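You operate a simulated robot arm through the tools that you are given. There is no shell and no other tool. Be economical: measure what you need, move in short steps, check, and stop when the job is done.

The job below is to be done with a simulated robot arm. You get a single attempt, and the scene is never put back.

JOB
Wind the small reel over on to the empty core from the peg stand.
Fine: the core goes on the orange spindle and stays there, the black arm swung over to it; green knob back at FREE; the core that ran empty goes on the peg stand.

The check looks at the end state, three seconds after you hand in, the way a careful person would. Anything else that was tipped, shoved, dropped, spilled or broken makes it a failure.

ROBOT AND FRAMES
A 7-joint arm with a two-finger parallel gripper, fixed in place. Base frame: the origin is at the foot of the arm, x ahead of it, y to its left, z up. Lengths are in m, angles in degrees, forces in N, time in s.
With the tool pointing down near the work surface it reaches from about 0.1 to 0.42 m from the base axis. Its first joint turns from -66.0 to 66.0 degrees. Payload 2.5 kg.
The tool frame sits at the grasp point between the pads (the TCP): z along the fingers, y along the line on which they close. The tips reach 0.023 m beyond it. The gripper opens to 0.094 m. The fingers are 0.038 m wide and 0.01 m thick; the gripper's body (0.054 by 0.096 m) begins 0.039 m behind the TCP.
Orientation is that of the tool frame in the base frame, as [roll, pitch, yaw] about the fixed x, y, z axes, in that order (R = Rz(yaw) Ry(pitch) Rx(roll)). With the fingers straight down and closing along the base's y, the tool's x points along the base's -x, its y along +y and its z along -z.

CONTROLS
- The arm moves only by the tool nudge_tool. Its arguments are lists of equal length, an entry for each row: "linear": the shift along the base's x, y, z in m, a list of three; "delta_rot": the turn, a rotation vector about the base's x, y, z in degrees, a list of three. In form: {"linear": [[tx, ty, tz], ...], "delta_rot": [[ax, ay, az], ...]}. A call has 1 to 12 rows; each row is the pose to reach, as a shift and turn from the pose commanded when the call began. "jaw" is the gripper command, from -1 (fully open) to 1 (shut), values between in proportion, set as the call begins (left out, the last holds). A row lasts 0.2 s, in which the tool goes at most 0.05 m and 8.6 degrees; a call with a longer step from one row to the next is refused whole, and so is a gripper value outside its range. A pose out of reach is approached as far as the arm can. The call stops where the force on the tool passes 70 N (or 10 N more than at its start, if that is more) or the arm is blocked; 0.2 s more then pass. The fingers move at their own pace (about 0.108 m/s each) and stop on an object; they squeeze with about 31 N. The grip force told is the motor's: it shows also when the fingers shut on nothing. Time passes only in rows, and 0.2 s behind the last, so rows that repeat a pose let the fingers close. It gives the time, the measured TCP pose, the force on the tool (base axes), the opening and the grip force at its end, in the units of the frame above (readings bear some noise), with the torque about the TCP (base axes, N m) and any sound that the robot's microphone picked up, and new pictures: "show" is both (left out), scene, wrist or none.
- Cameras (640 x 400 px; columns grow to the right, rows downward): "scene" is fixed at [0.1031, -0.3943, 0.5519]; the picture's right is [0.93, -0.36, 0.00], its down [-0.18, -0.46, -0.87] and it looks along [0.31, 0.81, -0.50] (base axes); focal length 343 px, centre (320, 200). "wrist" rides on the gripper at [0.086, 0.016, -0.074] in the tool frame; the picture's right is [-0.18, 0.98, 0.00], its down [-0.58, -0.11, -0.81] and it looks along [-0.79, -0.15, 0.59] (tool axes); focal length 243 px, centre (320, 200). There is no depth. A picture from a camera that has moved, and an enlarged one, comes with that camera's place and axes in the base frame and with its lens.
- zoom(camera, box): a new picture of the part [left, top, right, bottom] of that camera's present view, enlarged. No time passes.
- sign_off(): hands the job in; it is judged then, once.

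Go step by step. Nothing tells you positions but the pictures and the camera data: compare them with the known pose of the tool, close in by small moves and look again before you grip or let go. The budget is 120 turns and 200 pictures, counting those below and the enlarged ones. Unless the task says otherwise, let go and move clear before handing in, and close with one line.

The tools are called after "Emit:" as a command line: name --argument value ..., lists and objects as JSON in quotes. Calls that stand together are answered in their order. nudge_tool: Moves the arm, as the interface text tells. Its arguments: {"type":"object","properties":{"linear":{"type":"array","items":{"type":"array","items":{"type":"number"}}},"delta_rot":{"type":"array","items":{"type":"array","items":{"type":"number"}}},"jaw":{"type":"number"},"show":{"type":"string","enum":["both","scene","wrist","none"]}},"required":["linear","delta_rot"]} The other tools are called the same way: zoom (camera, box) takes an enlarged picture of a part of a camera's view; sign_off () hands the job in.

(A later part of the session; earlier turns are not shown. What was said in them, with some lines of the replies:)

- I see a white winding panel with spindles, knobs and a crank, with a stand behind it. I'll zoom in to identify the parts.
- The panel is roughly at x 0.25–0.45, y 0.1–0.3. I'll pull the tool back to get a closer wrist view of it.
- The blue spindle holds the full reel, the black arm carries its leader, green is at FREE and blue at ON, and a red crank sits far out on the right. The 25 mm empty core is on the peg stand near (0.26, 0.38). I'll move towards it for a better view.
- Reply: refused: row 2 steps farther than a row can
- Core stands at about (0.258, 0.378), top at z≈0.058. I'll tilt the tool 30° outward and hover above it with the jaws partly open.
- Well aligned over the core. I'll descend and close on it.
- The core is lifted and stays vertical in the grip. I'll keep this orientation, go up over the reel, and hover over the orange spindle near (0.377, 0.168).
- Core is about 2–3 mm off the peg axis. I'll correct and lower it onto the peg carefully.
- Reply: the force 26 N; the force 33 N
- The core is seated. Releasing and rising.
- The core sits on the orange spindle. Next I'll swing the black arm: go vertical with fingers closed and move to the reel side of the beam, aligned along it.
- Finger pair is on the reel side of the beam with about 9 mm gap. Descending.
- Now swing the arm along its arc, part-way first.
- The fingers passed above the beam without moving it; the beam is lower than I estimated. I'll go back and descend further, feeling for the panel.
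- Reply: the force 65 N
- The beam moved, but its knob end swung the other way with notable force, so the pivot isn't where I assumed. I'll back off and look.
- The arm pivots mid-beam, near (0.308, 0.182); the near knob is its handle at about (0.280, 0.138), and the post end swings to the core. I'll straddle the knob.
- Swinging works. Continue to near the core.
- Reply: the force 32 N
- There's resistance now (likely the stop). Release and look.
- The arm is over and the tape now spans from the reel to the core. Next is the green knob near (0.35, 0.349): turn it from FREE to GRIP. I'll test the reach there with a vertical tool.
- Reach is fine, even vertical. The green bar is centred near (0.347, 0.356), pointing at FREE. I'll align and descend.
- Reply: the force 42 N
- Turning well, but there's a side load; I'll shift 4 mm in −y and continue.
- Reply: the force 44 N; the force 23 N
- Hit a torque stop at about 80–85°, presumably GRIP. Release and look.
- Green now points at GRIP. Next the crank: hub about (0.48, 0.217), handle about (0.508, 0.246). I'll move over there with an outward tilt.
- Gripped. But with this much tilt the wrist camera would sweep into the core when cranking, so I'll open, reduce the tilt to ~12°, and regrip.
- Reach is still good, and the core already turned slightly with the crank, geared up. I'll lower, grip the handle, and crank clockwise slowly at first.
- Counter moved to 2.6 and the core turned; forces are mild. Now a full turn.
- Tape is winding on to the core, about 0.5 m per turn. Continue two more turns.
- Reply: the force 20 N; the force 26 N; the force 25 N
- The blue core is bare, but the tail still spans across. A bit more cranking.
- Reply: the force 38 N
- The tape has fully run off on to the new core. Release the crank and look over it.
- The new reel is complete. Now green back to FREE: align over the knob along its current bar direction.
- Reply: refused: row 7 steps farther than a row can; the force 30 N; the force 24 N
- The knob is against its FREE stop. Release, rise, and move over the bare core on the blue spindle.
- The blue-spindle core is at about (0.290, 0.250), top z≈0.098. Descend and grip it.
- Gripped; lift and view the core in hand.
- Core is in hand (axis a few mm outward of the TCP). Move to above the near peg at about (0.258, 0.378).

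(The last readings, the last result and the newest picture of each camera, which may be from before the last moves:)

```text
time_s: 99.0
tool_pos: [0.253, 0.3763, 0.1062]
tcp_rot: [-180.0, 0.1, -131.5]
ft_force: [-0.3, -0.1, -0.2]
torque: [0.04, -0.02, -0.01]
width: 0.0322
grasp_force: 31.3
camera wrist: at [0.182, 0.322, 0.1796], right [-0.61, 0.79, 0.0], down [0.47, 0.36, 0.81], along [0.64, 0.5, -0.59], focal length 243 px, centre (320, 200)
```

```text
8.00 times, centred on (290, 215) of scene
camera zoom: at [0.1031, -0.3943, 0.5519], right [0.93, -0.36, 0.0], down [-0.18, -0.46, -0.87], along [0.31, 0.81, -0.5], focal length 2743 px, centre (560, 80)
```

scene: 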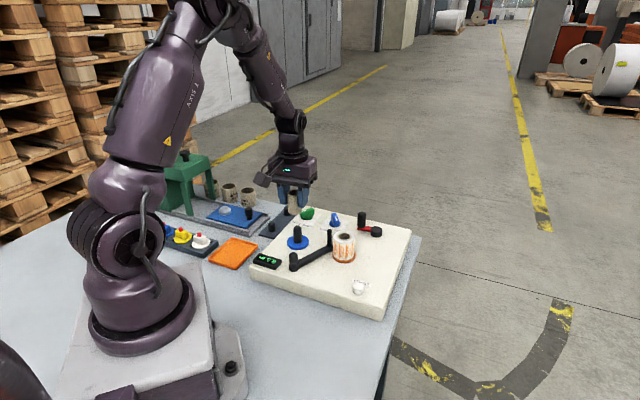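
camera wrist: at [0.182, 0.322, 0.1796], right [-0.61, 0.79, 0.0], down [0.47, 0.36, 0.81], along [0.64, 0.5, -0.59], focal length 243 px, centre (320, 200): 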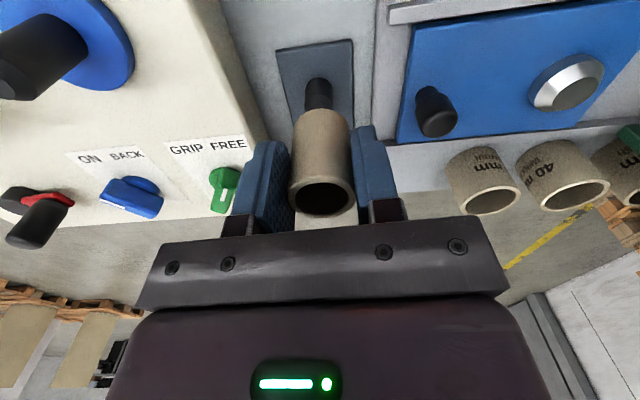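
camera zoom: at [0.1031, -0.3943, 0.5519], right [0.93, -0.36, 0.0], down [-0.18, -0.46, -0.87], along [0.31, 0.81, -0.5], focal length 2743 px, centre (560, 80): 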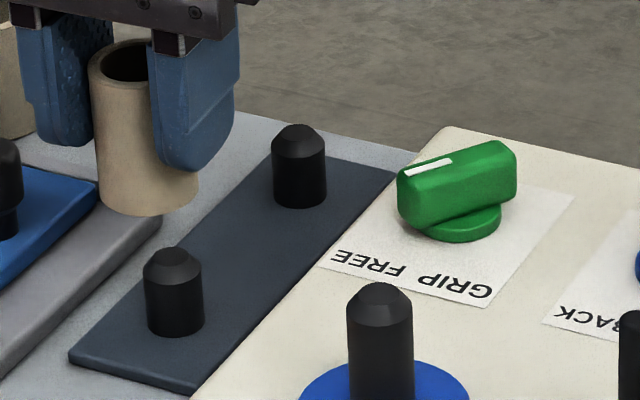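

The scene view shows the core still ~6 mm short of the peg. Shift outward and look again.

Emit:
nudge_tool --linear '[[0.0065, 0.003, 0], [0.0065, 0.003, -0.008], [0.0065, 0.003, -0.008]]' --delta_rot '[[0, 0, 0], [0, 0, 0], [0, 0, 0]]' --show "none"

Emit:
zoom --camera "scene" --box '[265, 190, 315, 240]'

Emit:
zoom --camera "wrist" --box '[260, 40, 380, 220]'

```text
time_s: 99.8
tool_pos: [0.2604, 0.3782, 0.0981]
tcp_rot: [180.0, -0.1, -131.6]
ft_force: [0.9, -0.1, -0.1]
torque: [-0.03, 0.03, 0.03]
width: 0.0322
grasp_force: 30.8
```

```text
8.00 times, centred on (290, 215) of scene
camera zoom: at [0.1031, -0.3943, 0.5519], right [0.93, -0.36, 0.0], down [-0.18, -0.46, -0.87], along [0.31, 0.81, -0.5], focal length 2743 px, centre (560, 80)
```

zoom: 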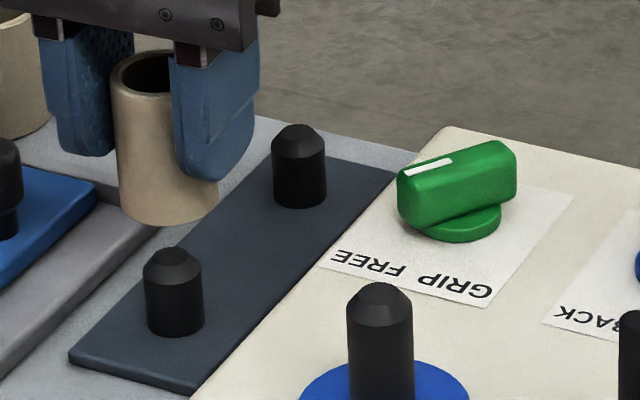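

```text
2.22 times, centred on (320, 130) of wrist
camera zoom: at [0.1891, 0.3237, 0.1732], right [-0.61, 0.79, 0.0], down [0.47, 0.36, 0.81], along [0.64, 0.49, -0.59], focal length 539 px, centre (320, 356)
```

zoom: 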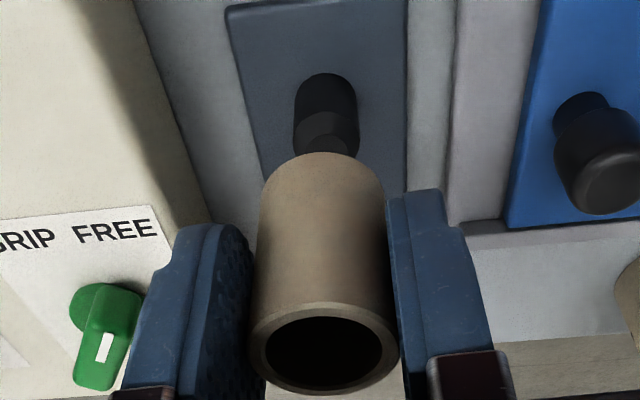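

Now aligned within about 1 mm. Lower on to the peg.

Emit:
nudge_tool --linear '[[-0.0007, 0.001, 0], [-0.0007, 0.001, -0.01], [-0.0007, 0.001, -0.022], [-0.0007, 0.001, -0.022]]' --delta_rot '[[0, 0, 0], [0, 0, 0], [0, 0, 0], [0, 0, 0]]' --show "none"

Emit:
zoom --camera "scene" --box '[265, 190, 315, 240]'

Emit:
zoom --camera "wrist" --box '[260, 40, 380, 220]'

```text
time_s: 100.8
tool_pos: [0.2601, 0.3799, 0.0753]
tcp_rot: [180.0, 0.0, -131.5]
ft_force: [-0.6, -0.1, -0.3]
torque: [0.01, 0.0, 0.01]
width: 0.0321
grasp_force: 30.9
```

```text
8.00 times, centred on (290, 215) of scene
camera zoom: at [0.1031, -0.3943, 0.5519], right [0.93, -0.36, 0.0], down [-0.18, -0.46, -0.87], along [0.31, 0.81, -0.5], focal length 2743 px, centre (560, 80)
```

zoom: 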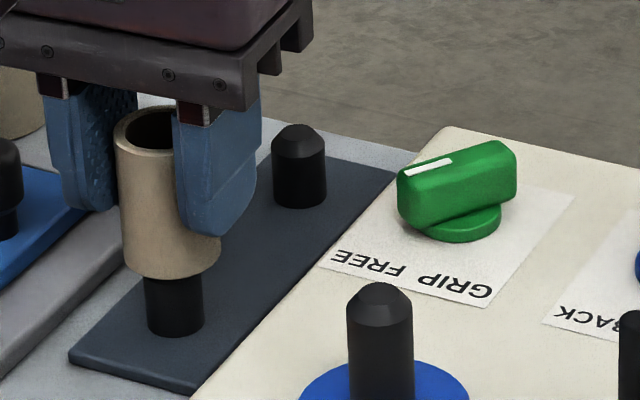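

```text
2.22 times, centred on (320, 130) of wrist
camera zoom: at [0.1888, 0.3249, 0.1512], right [-0.61, 0.79, 0.0], down [0.47, 0.36, 0.81], along [0.64, 0.49, -0.59], focal length 539 px, centre (320, 356)
```

zoom: 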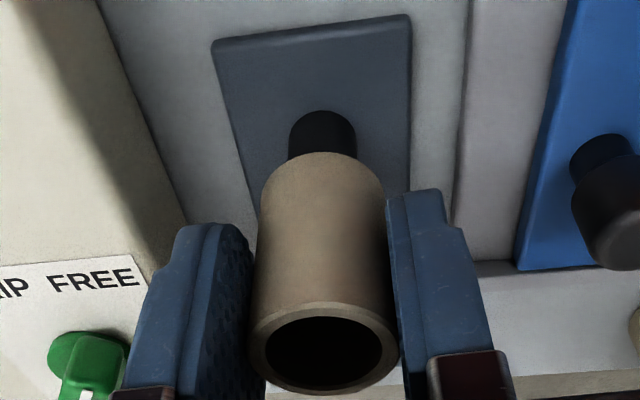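

Emit:
nudge_tool --linear '[[0, 0, -0.008], [0, 0, -0.016], [0, 0, -0.018], [0, 0, -0.018]]' --delta_rot '[[0, 0, 0], [0, 0, 0], [0, 0, 0], [0, 0, 0]]' --show "none"

Emit:
zoom --camera "scene" --box '[265, 190, 315, 240]'

```text
time_s: 101.8
tool_pos: [0.261, 0.3793, 0.0573]
tcp_rot: [-179.9, 0.0, -131.4]
ft_force: [-0.1, -0.4, -0.1]
torque: [0.01, -0.03, 0.0]
width: 0.0321
grasp_force: 30.8
```

```text
8.00 times, centred on (290, 215) of scene
camera zoom: at [0.1031, -0.3943, 0.5519], right [0.93, -0.36, 0.0], down [-0.18, -0.46, -0.87], along [0.31, 0.81, -0.5], focal length 2743 px, centre (560, 80)
```

zoom: 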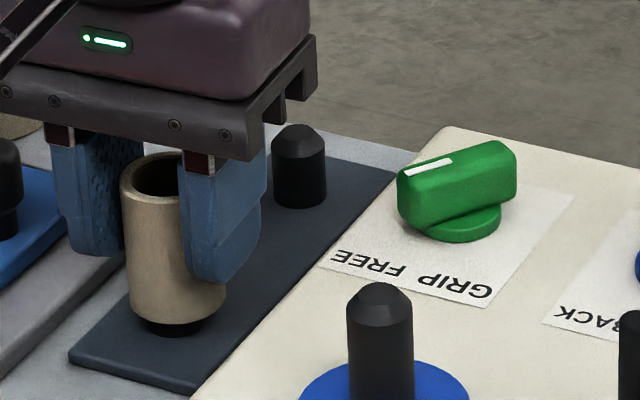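

Emit:
nudge_tool --linear '[[0, 0, -0.004], [0, 0, -0.007], [0, 0, -0.007]]' --delta_rot '[[0, 0, 0], [0, 0, 0], [0, 0, 0]]' --show "none"

Emit:
nudge_tool --linear '[[0, 0, -0.001], [0, 0, -0.0015]]' --delta_rot '[[0, 0, 0], [0, 0, 0]]' --show "none"

Emit:
zoom --camera "scene" --box '[265, 190, 315, 240]'

```text
time_s: 102.6
tool_pos: [0.2593, 0.3792, 0.051]
tcp_rot: [-180.0, 0.0, -131.5]
ft_force: [0.0, -1.3, -0.6]
torque: [-0.02, -0.02, -0.03]
width: 0.0321
grasp_force: 31.6
```

```text
time_s: 103.2
tool_pos: [0.2605, 0.3786, 0.0507]
tcp_rot: [179.9, 0.0, -131.6]
ft_force: [-0.3, 0.4, -0.3]
torque: [0.03, 0.0, -0.02]
width: 0.0319
grasp_force: 31.2
```

```text
8.00 times, centred on (290, 215) of scene
camera zoom: at [0.1031, -0.3943, 0.5519], right [0.93, -0.36, 0.0], down [-0.18, -0.46, -0.87], along [0.31, 0.81, -0.5], focal length 2743 px, centre (560, 80)
```

zoom: 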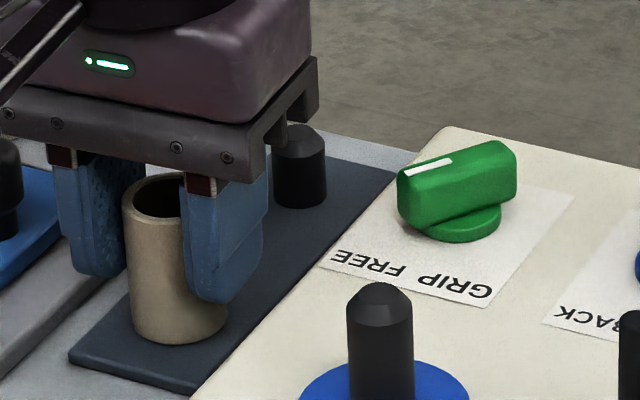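

Emit:
nudge_tool --linear '[[0, 0, -0.001], [0, 0, -0.001]]' --delta_rot '[[0, 0, 0], [0, 0, 0]]' --show "none"

Emit:
nudge_tool --linear '[[0, 0, -0.001], [0, 0, -0.001]]' --delta_rot '[[0, 0, 0], [0, 0, 0]]' --show "none"

```text
time_s: 103.8
tool_pos: [0.26, 0.3794, 0.049]
tcp_rot: [180.0, 0.0, -131.6]
ft_force: [-0.8, 0.6, 0.4]
torque: [0.02, -0.03, 0.0]
width: 0.0322
grasp_force: 30.9
```

```text
time_s: 104.4
tool_pos: [0.2594, 0.379, 0.0493]
tcp_rot: [180.0, 0.1, -131.7]
ft_force: [-0.5, -1.6, 7.6]
torque: [-0.09, 0.0, -0.03]
width: 0.032
grasp_force: 30.7
```

Seated on the peg plate. Release and move clear.

Emit:
nudge_tool --linear '[[0, 0, 0], [0, 0, 0]]' --delta_rot '[[0, 0, 0], [0, 0, 0]]' --jaw -0.1 --show "none"

Emit:
nudge_tool --linear '[[0, 0, 0.02], [0, 0, 0.05], [0, 0, 0.09], [0, 0, 0.13], [-0.02, -0.03, 0.16], [-0.05, -0.06, 0.18], [-0.07, -0.09, 0.18]]' --delta_rot '[[0, 0, 0], [0, 0, 0], [0, 0, 0], [0, 0, 0], [0, 0, 0], [0, 0, 0], [0, 0, 0]]'

Emit:
zoom --camera "scene" --box '[240, 190, 400, 290]'

Emit:
zoom --camera "wrist" --box '[100, 0, 400, 200]'

```text
time_s: 105.0
tool_pos: [0.2595, 0.3773, 0.0485]
tcp_rot: [-180.0, 0.0, -131.4]
ft_force: [-0.8, -0.3, 0.5]
torque: [0.01, 0.0, 0.0]
width: 0.0517
grasp_force: 0.0
```

```text
time_s: 106.6
tool_pos: [0.1893, 0.2855, 0.2291]
tcp_rot: [-179.9, 0.0, -131.6]
ft_force: [-0.3, -0.5, -0.6]
torque: [0.03, 0.0, 0.0]
width: 0.0518
grasp_force: 0.0
camera wrist: at [0.1192, 0.2321, 0.3041], right [-0.61, 0.79, 0.0], down [0.47, 0.36, 0.81], along [0.64, 0.49, -0.59], focal length 243 px, centre (320, 200)
```

scene: 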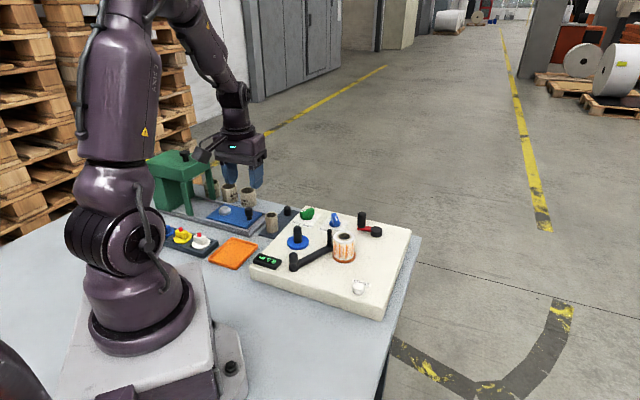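
wrist: 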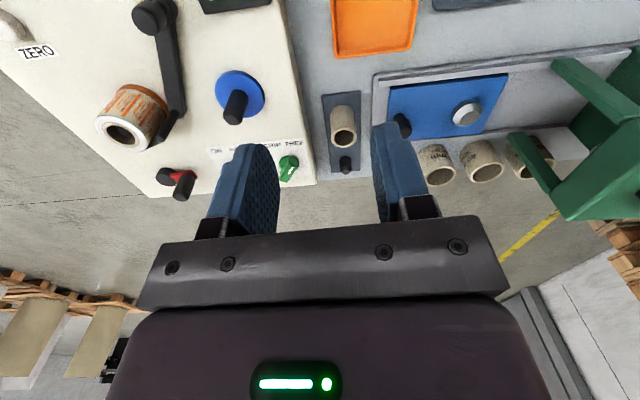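

```text
4.00 times, centred on (320, 240) of scene
camera zoom: at [0.1031, -0.3943, 0.5519], right [0.93, -0.36, 0.0], down [-0.18, -0.46, -0.87], along [0.31, 0.81, -0.5], focal length 1371 px, centre (320, 40)
```

zoom: 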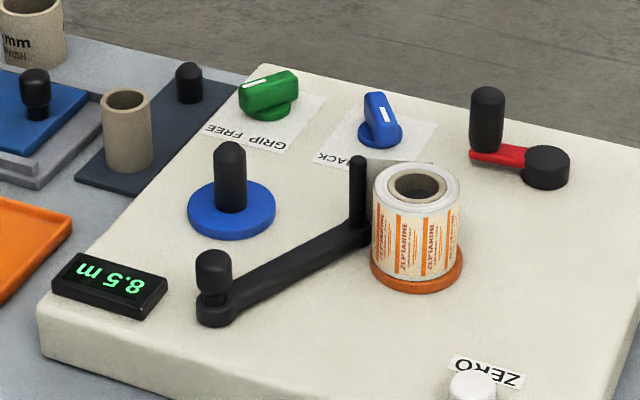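

```text
2.00 times, centred on (250, 100) of wrist
camera zoom: at [0.1192, 0.2321, 0.3041], right [-0.61, 0.79, 0.0], down [0.47, 0.36, 0.81], along [0.64, 0.49, -0.59], focal length 485 px, centre (460, 400)
```

zoom: 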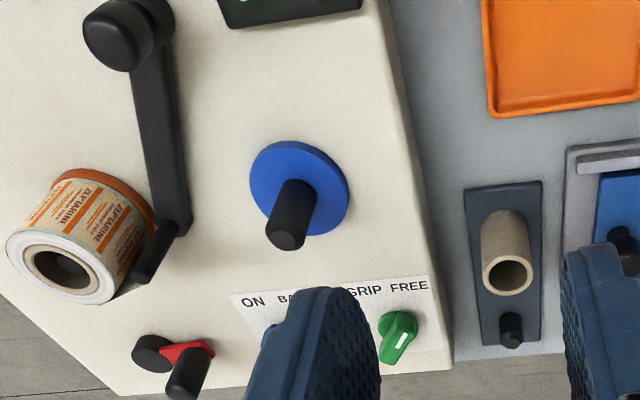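

Everything is in its end state: the full reel is on the orange spindle with the black arm over at it, green is at FREE, and the empty core is on its peg. The gripper is clear, so I'm handing in.

Emit:
sign_off

```text
The job is handed in.
```

The small reel is wound over on to the core from the peg stand, which stays on the orange spindle with the black arm swung over to it; the green knob is back at FREE and the empty core is on the peg stand.
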